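You operate a simulated robot arm through the tools that you are given. There is no shell and no other tool. Be economical: measure what you need, move in short steps, check, and stop when the job is done.

Carry out the task below with a simulated robot arm. There is one attempt and no reset: what you move stays moved.

TASK
Put the bench level on the grey layer board on the core bench top.

It is judged by the outcome, as a careful person would: the job done as asked, and still so three seconds after it is handed in. It fails if anything else is knocked over, pushed out of place, dropped, spilled or broken.

THE ROBOT
A 6-joint arm with a two-finger parallel gripper, fixed in place. Base frame: the origin is at the foot of the arm, x ahead of it, y to its left, z up; the work surface is at about z = 0. Readings come in m, rad, newtons and seconds.
With the tool pointing down near the work surface it reaches from about 0.16 to 0.42 m from the base axis. Its first joint turns from -1.152 to 1.152 rad. Payload 1.57 kg.
The tool frame sits at the grasp point between the pads (the TCP): z along the fingers, y along the line on which they close. The tips reach 0.03 m beyond it. The gripper opens to 0.08 m. The fingers are 0.017 m wide and 0.012 m thick; the gripper's body (0.04 by 0.082 m) begins 0.08 m behind the TCP.
Orientation is told as [roll, pitch, yaw] about the base's x, y, z axes, in that order, counted from this pose: with the fingers straight down and closing along the base's y, the tool's x points along the base's -x, its y along +y and its z along -z.

THE INTERFACE
- The arm moves only by the tool servo_tool. Its argument "commands" is a list of rows, each a list of 5 numbers: the opening in per cent of the stroke, from 0 (shut) to 100 (fully open), then the shift along the tool's x, y, z in units of 20 mm (1.0 is 20 mm), then the turn about the tool's z in units of 6 degrees (1.0 is 6 degrees). In form: [[fingers, tx, ty, tz, twist], ...]. A call has 1 to 10 rows; each row shifts and turns the commanded pose from where the row before left it, along the tool's axes as they then stand. A call with a number of a shift or a turn outside -1 to 1 is refused whole. A row lasts 0.2 s, in which the tool goes at most 0.05 m and 0.15 rad; a call with a longer step from one row to the next is refused whole, and so is a gripper value outside its range. A pose out of reach is approached as far as the arm can. The call stops where the force on the tool passes 40 N (or 10 N more than at its start, if that is more) or the arm is blocked; 0.2 s more then pass. Each finger travels about 0.153 m/s and halts on what it meets, pressing with about 31 N; the grip force reading is that of the motor and also rises with nothing between the fingers. The clock runs only during rows and for 0.2 s after the last one: add rows that do not move to give the fingers time. It gives the time, the measured TCP pose, the force on the tool (base axes), the opening and the grip force at its end, in the units of the frame above (readings bear some noise), and new pictures: "pictures" is both (left out), scene, wrist or none.
- Cameras (640 x 400 px; columns grow to the right, rows downward): "scene" is fixed at [0.0453, -0.3349, 0.4044]; the picture's right is [0.81, -0.59, 0.00], its down [-0.44, -0.61, -0.66] and it looks along [0.39, 0.53, -0.75] (base axes); focal length 214 px, centre (320, 200). "wrist" rides on the gripper at [-0.032, 0, -0.078] in the tool frame; the picture's right is [0.00, -1.00, 0.00], its down [0.97, 0.00, -0.24] and it looks along [0.24, 0.00, 0.97] (tool axes); focal length 218 px, centre (320, 200).
- measure_at(camera, pixels): for up to 12 pixels [column, row] of the newest picture of that camera ("zoom" is the newest enlarged one), the place [x, y, z] in the base frame of the surface seen there, good to about 0.002 m. It takes no simulated time.
- close_up(camera, box): a new picture of the part [left, top, right, bottom] of that camera's present view, enlarged. It takes no simulated time.
- hand_in(): hands the job in; it is judged then, once.

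Work in short steps. Measure before you move; look again where a grasp or a placing could have gone wrong, and mend it. You have 60 turns and 120 pictures in all, those below and enlarged ones among them. Open the gripper and draw the arm clear of the work before you hand the job in, unless the task says otherwise; then end with one line.

The tools are called after "Emit:" as name(argument=value, ...) on one line, values as JSON. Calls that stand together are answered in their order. servo_tool: Moves the arm, as the interface text tells. Its arguments: {"type":"object","properties":{"commands":{"type":"array","items":{"type":"array","items":{"type":"number"}}},"pictures":{"type":"string","enum":["both","scene","wrist","none"]}},"required":["commands"]} The other tools are called the same way: measure_at (camera, pixels) gives the place of the surface under pixels of a picture; close_up (camera, box) takes an enlarged picture of a part of a camera's view; hand_in () hands the job in.

At the start:

```text
time_s: 0.0
tcp_pos: [0.2707, -0.0679, 0.2289]
orientation: [0.0, -0.002, -0.003]
ft_force: [-0.3, -0.2, -0.1]
opening: 0.0799
gripper_force: 0.1
```

scene: 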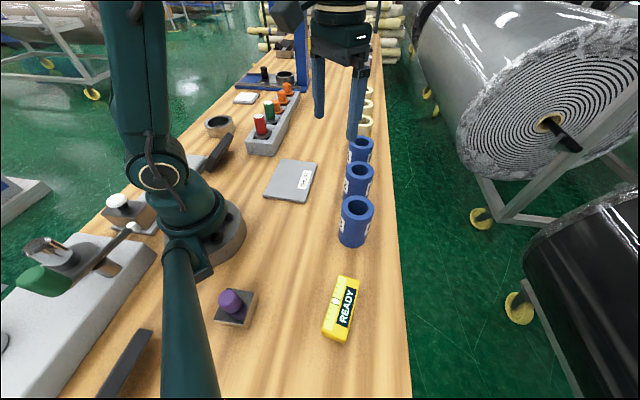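
wrist: 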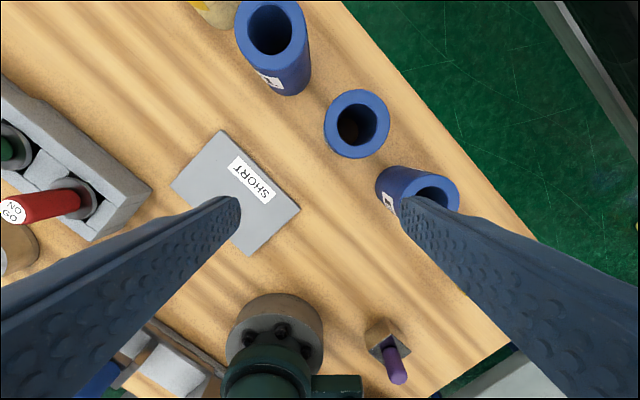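

The yellow bar at (341,308) may be the bench level, and the grey plate at (291,180) the layer board. I'll enlarge the view to identify them.

Emit:
close_up(camera="scene", box=[200, 140, 420, 360])

Emit:
close_up(camera="scene", box=[180, 40, 400, 180])

Emit:
close_up(camera="scene", box=[0, 160, 240, 400])

Emit:
measure_at(camera="scene", pixels=[[337, 278], [357, 282], [322, 332], [344, 340], [341, 305], [281, 160], [317, 163], [264, 196], [303, 202], [290, 180], [356, 204], [330, 360]])

```text
1.82 times, centred on (310, 250) of scene
```

zoom: 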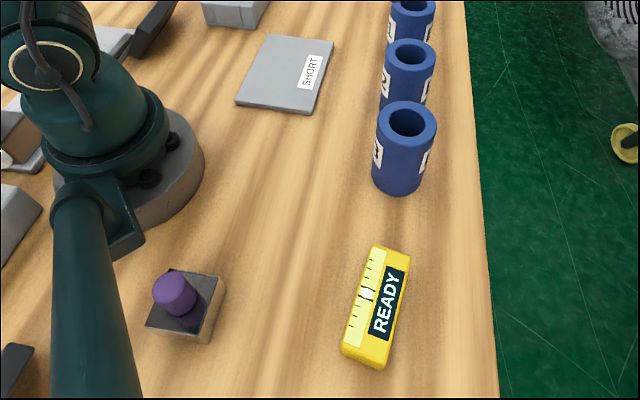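

```text
2.86 times, centred on (290, 110) of scene
```

zoom: 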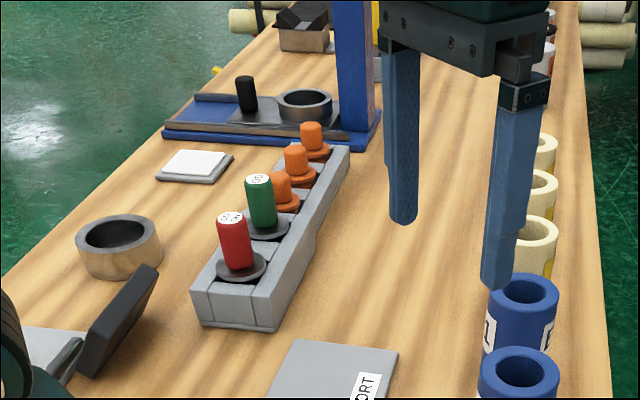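

```text
1.67 times, centred on (120, 280) of scene
```

zoom: 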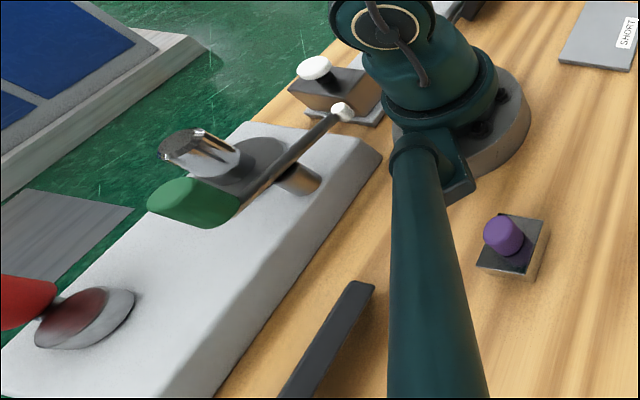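

```text
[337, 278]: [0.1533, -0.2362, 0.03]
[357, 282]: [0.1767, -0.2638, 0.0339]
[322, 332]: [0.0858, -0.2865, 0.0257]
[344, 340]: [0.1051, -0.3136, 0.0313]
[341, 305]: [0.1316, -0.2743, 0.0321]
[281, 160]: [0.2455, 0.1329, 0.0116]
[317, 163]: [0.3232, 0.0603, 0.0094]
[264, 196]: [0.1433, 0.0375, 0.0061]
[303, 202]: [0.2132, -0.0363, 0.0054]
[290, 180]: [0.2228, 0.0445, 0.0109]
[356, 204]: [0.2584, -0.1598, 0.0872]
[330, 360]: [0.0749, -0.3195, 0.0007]
```

The yellow bar with the vial and scale is the level, centred near (0.131,-0.275), about 0.032 high and with its long axis at about 37° yaw. The grey plate is the board, centred near (0.231,0.048). I'll move over the level at the present height.

Emit:
servo_tool(commands=[[100, 0.7, -1, 0, 0], [100, 0.7, -1, 0, 0], [100, 0.7, -1, 0, 0], [100, 0.7, -1, 0, 0], [100, 0.7, -1, 0, 0], [100, 0.7, -1, 0, 0], [100, 0.7, -1, 0, 0], [100, 0.7, -1, 0, 0], [100, 0.7, -1, 0, 0], [100, 0.7, -1, 0, 0]])

```text
time_s: 2.2
tcp_pos: [0.1303, -0.2688, 0.2285]
orientation: [0.0, -0.002, -0.002]
ft_force: [0.3, 0.7, 0.4]
opening: 0.0801
gripper_force: 0.0
```

scene: 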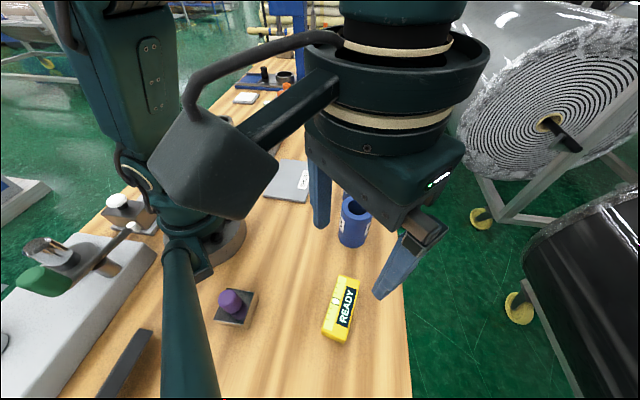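
wrist: 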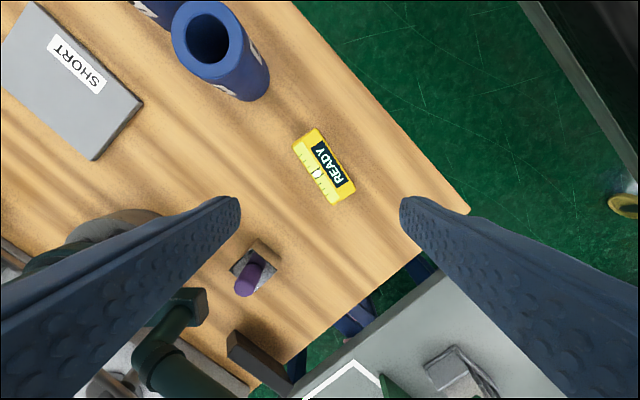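

The wrist view shows the level clearly around (324,166). I'll measure its top corners.

Emit:
close_up(camera="wrist", box=[264, 116, 384, 216])

Emit:
measure_at(camera="wrist", pixels=[[295, 147], [317, 131], [333, 202], [353, 190], [324, 166]])

```text
4.00 times, centred on (324, 166) of wrist
```

zoom: 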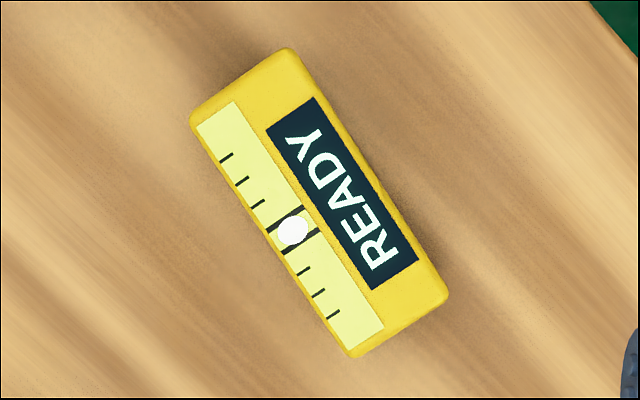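

```text
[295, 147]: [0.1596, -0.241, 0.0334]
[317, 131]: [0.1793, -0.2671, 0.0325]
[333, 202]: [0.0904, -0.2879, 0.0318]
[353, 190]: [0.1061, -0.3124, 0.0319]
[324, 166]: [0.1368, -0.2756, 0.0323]
```

Level centre is (0.134,-0.277), top at z 0.032, axis at about 33°. I'll centre over it and turn by -33° about tool z.

Emit:
servo_tool(commands=[[100, -0.18, -0.415, 0, 0], [100, 0, 0, 0, -1], [100, 0, 0, 0, -1], [100, 0, 0, 0, -1], [100, 0, 0, 0, -1], [100, 0, 0, 0, -1], [100, 0, 0, 0, -0.5], [100, 0, 0, 0, 0]], pictures="wrist")

```text
time_s: 4.0
tcp_pos: [0.135, -0.2767, 0.2279]
orientation: [-0.003, 0.0, 0.576]
ft_force: [0.2, 0.1, -0.8]
opening: 0.0799
gripper_force: 0.1
```

wrist: 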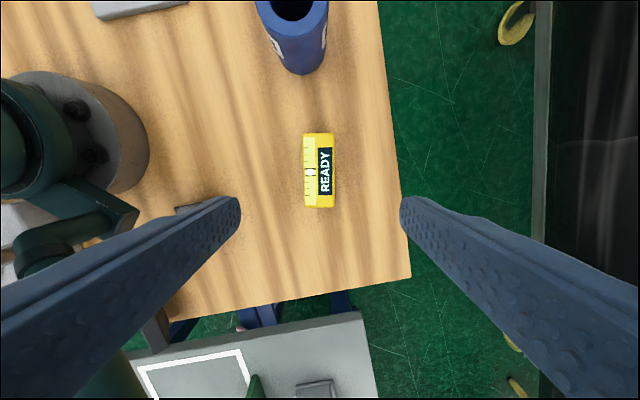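

Aligned, with the level centred at (319,170). I'll descend partway.

Emit:
servo_tool(commands=[[100, 0, 0, 1, 0], [100, 0, 0, 1, 0], [100, 0, 0, 1, 0], [100, 0, 0, 1, 0], [100, 0, 0, 1, 0], [100, 0, 0, 1, 0], [100, 0, 0, 1, 0], [100, 0, 0, 0, 0]])

```text
time_s: 5.8
tcp_pos: [0.1354, -0.2759, 0.0885]
orientation: [-0.002, 0.001, 0.575]
ft_force: [0.1, 0.2, 0.8]
opening: 0.0799
gripper_force: 0.0
```

scene: 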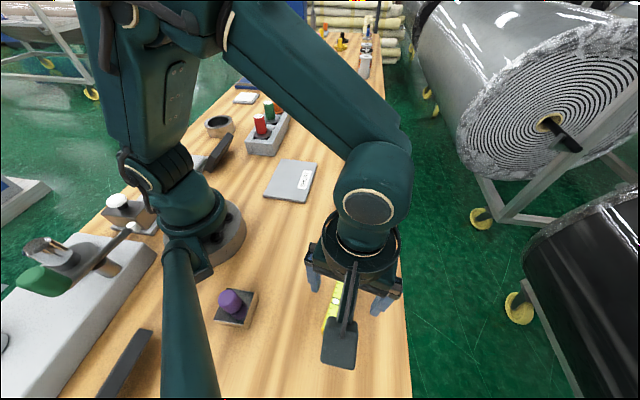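
wrist: 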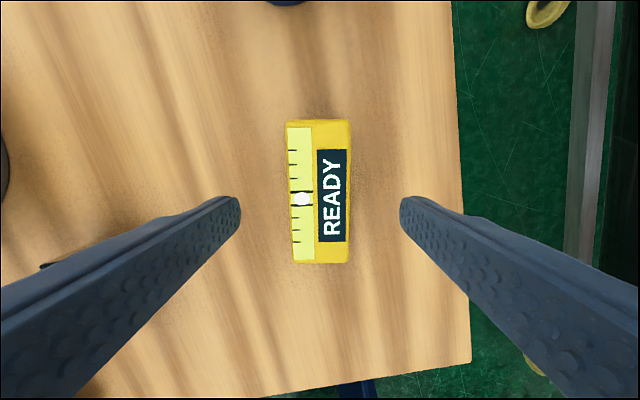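

Level sits centred between the fingers (320,190). I'll lower to TCP z≈0.036 and check before closing.

Emit:
servo_tool(commands=[[100, 0, 0, 1, 0], [100, 0, 0, 1, 0], [100, 0, 0, 0.6, 0], [100, 0, 0, 0, 0]], pictures="wrist")

```text
time_s: 6.8
tcp_pos: [0.1342, -0.2749, 0.0372]
orientation: [0.0, -0.001, 0.575]
ft_force: [-0.4, 0.3, 0.4]
opening: 0.0802
gripper_force: 0.0
```

wrist: 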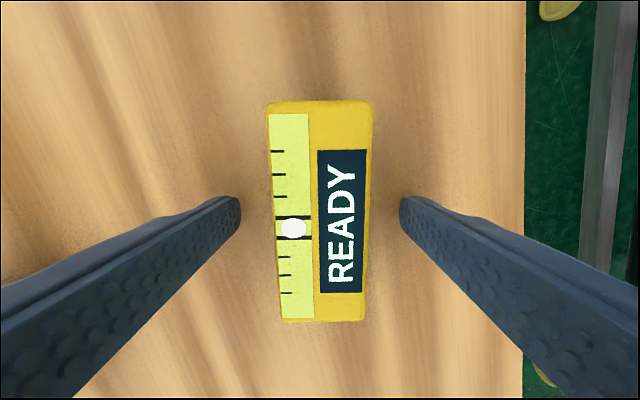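

Fingertips straddle the level's middle (row ~215). Closing now.

Emit:
servo_tool(commands=[[0, 0, 0, 0, 0], [0, 0, 0, 0, 0], [0, 0, 0, 0, 0], [0, 0, 0, 0, 0]], pictures="wrist")

```text
time_s: 7.8
tcp_pos: [0.1325, -0.2758, 0.0354]
orientation: [-0.001, -0.001, 0.575]
ft_force: [-0.5, 0.3, 1.3]
opening: 0.0394
gripper_force: 31.1
```

wrist: 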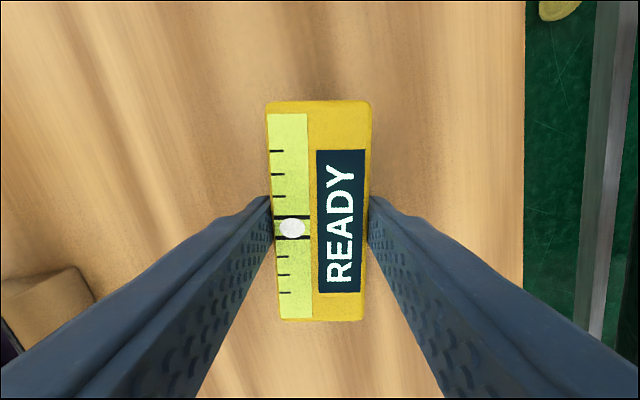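

Gripped at 0.039 m opening. Lifting 0.16 m.

Emit:
servo_tool(commands=[[0, 0, 0, -0.5, 0], [0, 0, 0, -0.8, 0], [0, 0, 0, -1, 0], [0, 0, 0, -1, 0], [0, 0, 0, -1, 0], [0, 0, 0, -1, 0], [0, 0, 0, -1, 0], [0, 0, 0, -1, 0], [0, 0, 0, -0.7, 0], [0, 0, 0, 0, 0]])

```text
time_s: 10.0
tcp_pos: [0.1341, -0.2776, 0.1973]
orientation: [-0.001, 0.001, 0.574]
ft_force: [0.0, 0.4, -1.5]
opening: 0.0394
gripper_force: 31.1
```

scene: 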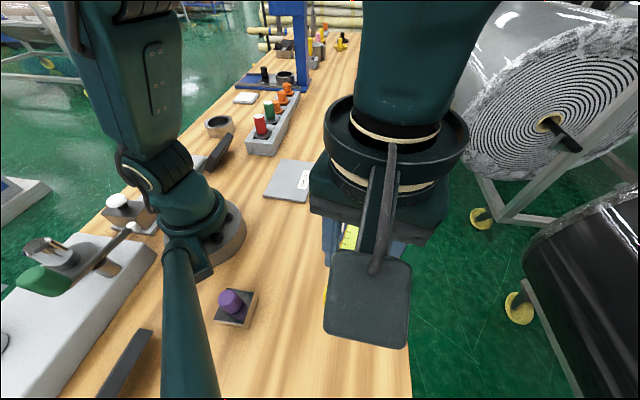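
wrist: 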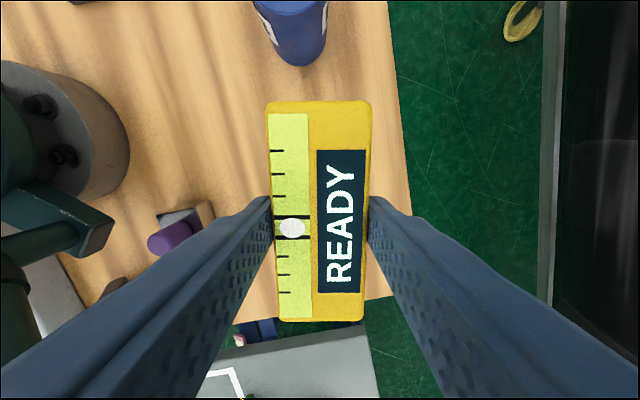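

Level held steady. Moving toward the board (delta 0.097, 0.326), first two thirds at height.

Emit:
servo_tool(commands=[[0, -0.86, 0.736, 0, 0], [0, -0.86, 0.736, 0, 0], [0, -0.86, 0.736, 0, 0], [0, -0.86, 0.736, 0, 0], [0, -0.86, 0.736, 0, 0], [0, -0.86, 0.736, 0, 0], [0, -0.86, 0.736, 0, 0], [0, -0.86, 0.736, 0, 0], [0, -0.86, 0.736, 0, 0], [0, -0.86, 0.736, 0, 0]])

```text
time_s: 12.2
tcp_pos: [0.2, -0.0598, 0.1961]
orientation: [-0.002, 0.0, 0.576]
ft_force: [-0.3, -0.1, -1.4]
opening: 0.0393
gripper_force: 31.0
```

scene: 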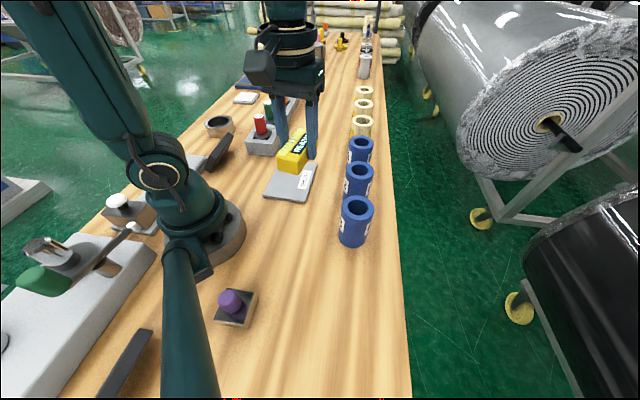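
wrist: 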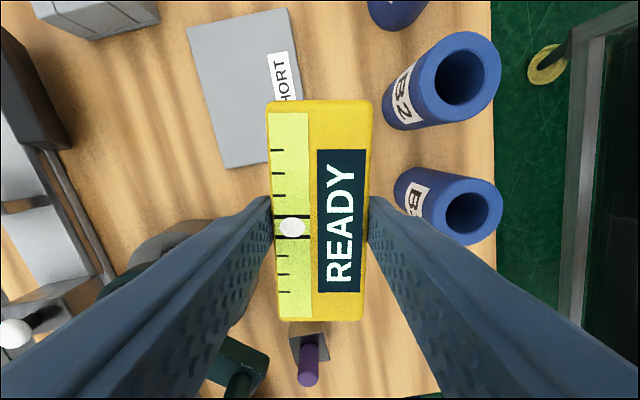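

Board visible at wrist corners (187,25),(287,8),(224,168); I'll measure it again from here.

Emit:
measure_at(camera="wrist", pixels=[[189, 27], [286, 11], [226, 166], [262, 161], [240, 90], [245, 180]])

Emit:
measure_at(camera="scene", pixels=[[265, 195], [302, 201], [315, 166], [270, 205], [285, 185]])

```text
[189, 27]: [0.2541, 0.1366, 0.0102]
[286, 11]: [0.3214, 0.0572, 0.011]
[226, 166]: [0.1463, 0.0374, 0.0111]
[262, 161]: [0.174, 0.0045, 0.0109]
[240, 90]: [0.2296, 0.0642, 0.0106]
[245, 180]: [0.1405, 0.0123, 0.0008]
```

```text
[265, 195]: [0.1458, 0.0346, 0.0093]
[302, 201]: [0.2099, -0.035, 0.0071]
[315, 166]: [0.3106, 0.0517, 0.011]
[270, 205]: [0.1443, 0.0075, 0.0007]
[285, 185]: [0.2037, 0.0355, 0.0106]
```

Board centre (0.234,0.047), top z 0.0105, long axis at 42.6°. I'll complete the transfer and turn about 9.6° more to line up.

Emit:
servo_tool(commands=[[0, -0.73, 0.59, 0, 0], [0, -0.73, 0.59, 0, 0], [0, -0.73, 0.59, 0, 0], [0, -0.73, 0.59, 0, 0], [0, -0.73, 0.59, 0, 0], [0, -0.73, 0.59, 0, 0], [0, 0, 0, 0, -0.8], [0, 0, 0, 0, -0.8], [0, 0, 0, 0, 0]])

Emit:
measure_at(camera="scene", pixels=[[261, 118], [248, 150], [273, 152], [225, 140], [210, 165], [285, 150]])

```text
time_s: 14.2
tcp_pos: [0.2331, 0.0472, 0.1955]
orientation: [-0.002, 0.002, 0.742]
ft_force: [0.1, -0.3, -0.6]
opening: 0.0395
gripper_force: 30.8
```

scene: 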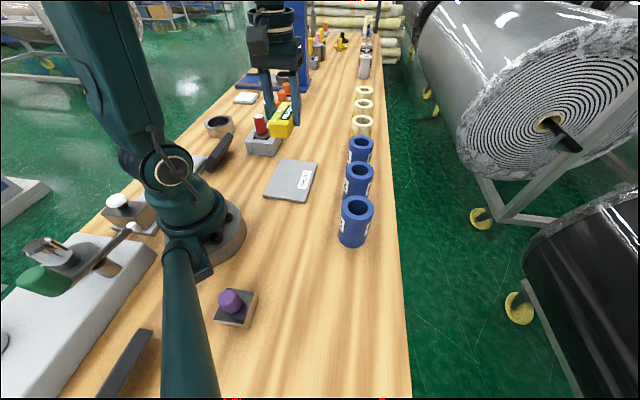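
wrist: 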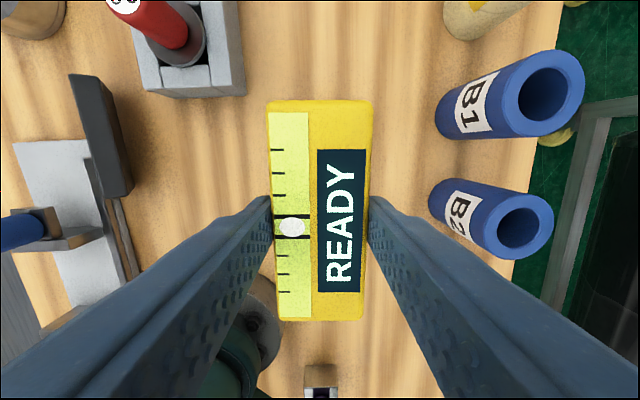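

```text
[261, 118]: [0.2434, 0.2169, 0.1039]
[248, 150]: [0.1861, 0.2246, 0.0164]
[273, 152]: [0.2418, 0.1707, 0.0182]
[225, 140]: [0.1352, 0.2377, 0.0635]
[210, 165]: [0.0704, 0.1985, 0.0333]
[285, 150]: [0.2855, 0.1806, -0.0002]
```

Over the board centre, which is hidden beneath the level; the nearest neighbour, the block corner at (0.24,0.17), is well clear. Descending to just above the board.

Emit:
servo_tool(commands=[[0, 0, 0, 1, 0], [0, 0, 0, 1, 0], [0, 0, 0, 1, 0], [0, 0, 0, 1, 0], [0, 0, 0, 1, 0], [0, 0, 0, 1, 0], [0, 0, 0, 0.8, 0], [0, 0, 0, 0, 0]])

Emit:
close_up(camera="scene", box=[230, 110, 350, 210])

```text
time_s: 16.0
tcp_pos: [0.2353, 0.0475, 0.0593]
orientation: [-0.003, 0.0, 0.742]
ft_force: [0.1, 0.1, -2.1]
opening: 0.0392
gripper_force: 31.0
```

scene: 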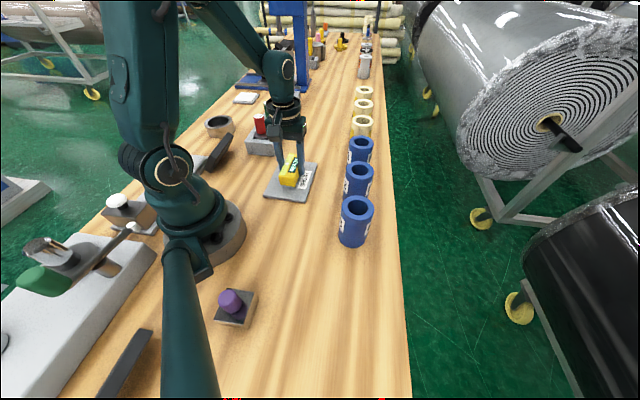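
wrist: 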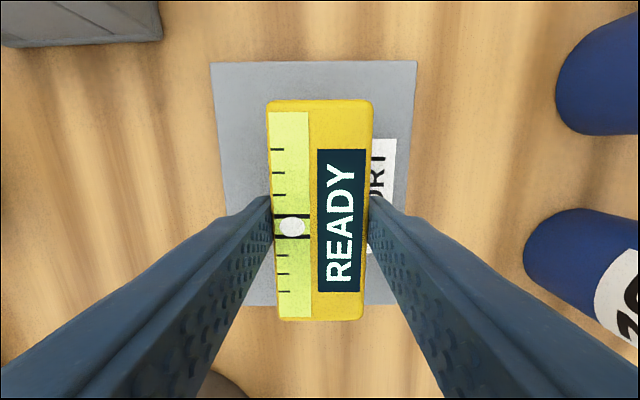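

```text
4.00 times, centred on (290, 160) of scene
```

zoom: 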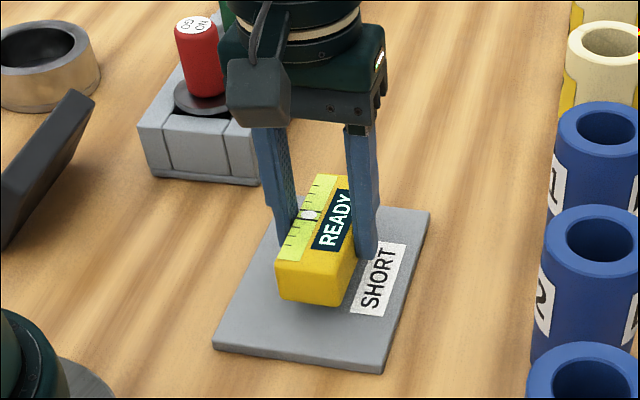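

The level hangs centred above the board, about 13 mm up. Lowering in small steps while watching the force.

Emit:
servo_tool(commands=[[0, 0, 0, 0.2, 0], [0, 0, 0, 0.2, 0], [0, 0, 0, 0.1, 0], [0, 0, 0, 0.1, 0], [0, 0, 0, 0, 0]], pictures="none")

Emit:
close_up(camera="scene", box=[230, 110, 350, 210])

```text
time_s: 17.2
tcp_pos: [0.2347, 0.0458, 0.048]
orientation: [-0.001, 0.003, 0.742]
ft_force: [0.1, 0.1, -1.1]
opening: 0.0395
gripper_force: 30.7
```

```text
4.00 times, centred on (290, 160) of scene
```

zoom: 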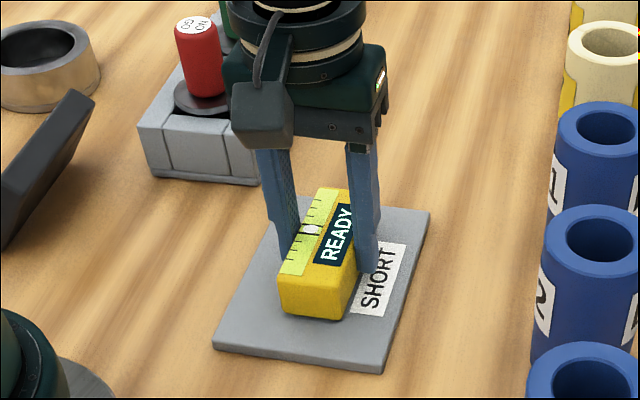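

Nearly down with no contact force yet; lowering in 1 mm steps.

Emit:
servo_tool(commands=[[0, 0, 0, 0.05, 0], [0, 0, 0, 0.05, 0], [0, 0, 0, 0, 0]], pictures="none")

```text
time_s: 18.0
tcp_pos: [0.2332, 0.0468, 0.0469]
orientation: [-0.003, 0.001, 0.74]
ft_force: [0.2, 0.3, -1.4]
opening: 0.0394
gripper_force: 30.8
```

Still no contact force (fz -1.4); continuing 1 mm more at a time.

Emit:
servo_tool(commands=[[0, 0, 0, 0.05, 0], [0, 0, 0, 0, 0]], pictures="none")

```text
time_s: 18.6
tcp_pos: [0.2356, 0.0465, 0.0463]
orientation: [-0.001, -0.001, 0.743]
ft_force: [-2.4, -4.1, 29.4]
opening: 0.0396
gripper_force: 30.4
```

Contact reached (fz 29 N). I'll ease up 0.6 mm, open, and check.

Emit:
servo_tool(commands=[[0, 0, 0, -0.03, 0], [0, 0, 0, 0, 0], [60, 0, 0, 0, 0], [75, 0, 0, 0, 0], [75, 0, 0, 0, 0], [75, 0, 0, 0, 0]])

```text
time_s: 20.0
tcp_pos: [0.2345, 0.0474, 0.0464]
orientation: [-0.002, 0.0, 0.743]
ft_force: [0.8, -0.1, 0.6]
opening: 0.0603
gripper_force: 0.1
```

scene: 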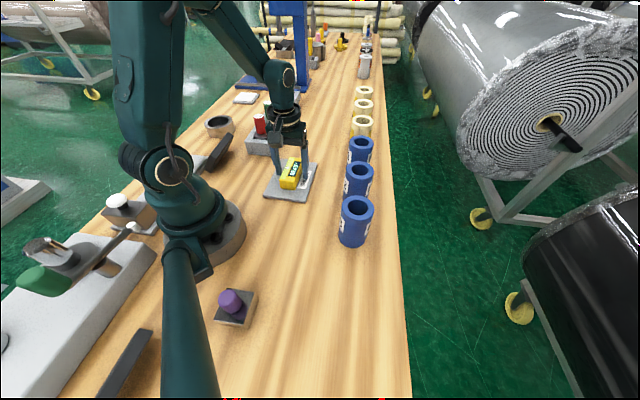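
wrist: 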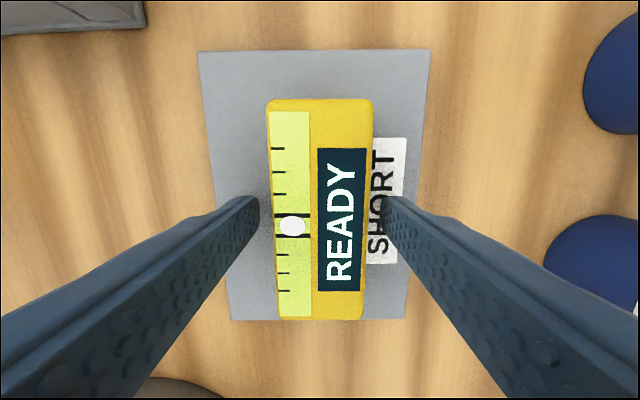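

Released, with both fingers clear of the level and the level on the board. Drawing straight up.

Emit:
servo_tool(commands=[[75, 0, 0, -0.5, 0], [75, 0, 0, -1, 0], [75, 0, 0, -1, 0], [75, 0, 0, -1, 0], [75, 0, 0, -1, 0], [75, 0, 0, -1, 0], [75, 0, 0, -1, 0], [75, 0, 0, -1, 0], [75, 0, 0, 0, 0]])

Emit:
close_up(camera="scene", box=[230, 110, 350, 210])

```text
time_s: 22.0
tcp_pos: [0.2327, 0.0477, 0.1978]
orientation: [-0.003, 0.001, 0.741]
ft_force: [-0.6, 0.5, -0.9]
opening: 0.06
gripper_force: 0.1
```

scene: 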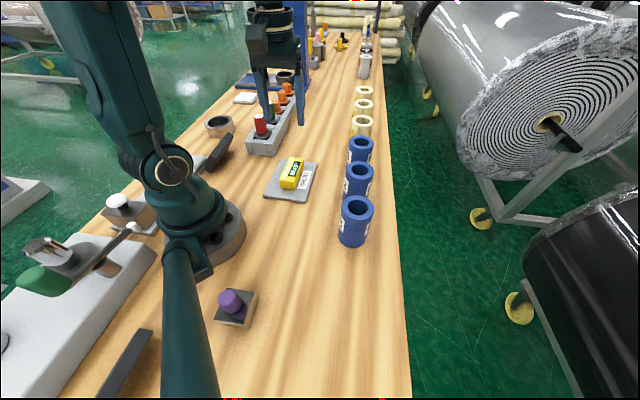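
wrist: 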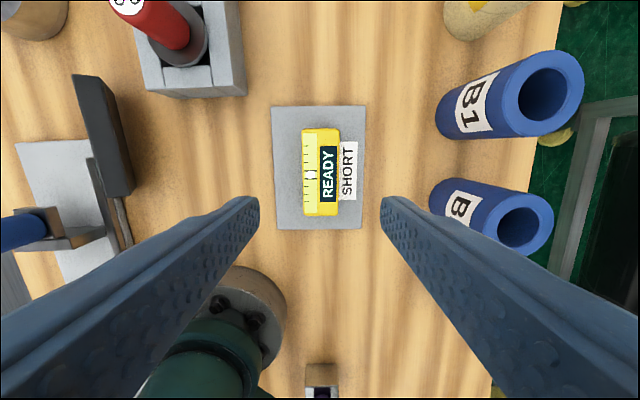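

```text
4.00 times, centred on (290, 160) of scene
```

zoom: 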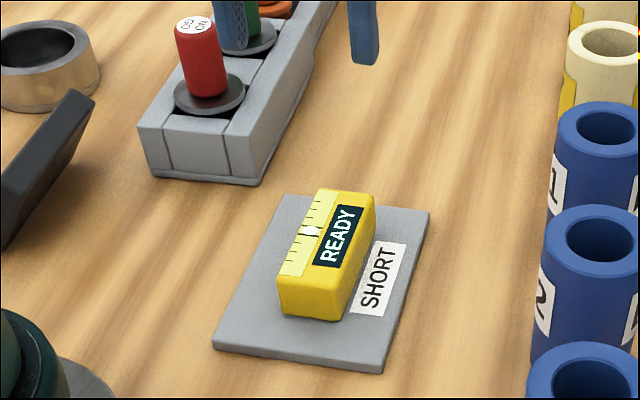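

The level rests flat in the middle of the board, the board has not shifted, nothing else was disturbed, and the arm is clear. Handing in.

Emit:
hand_in()

```text
The job is handed in.
```

The bench level is resting flat on the middle of the grey layer board, the gripper is open and clear above it, and nothing else was disturbed.
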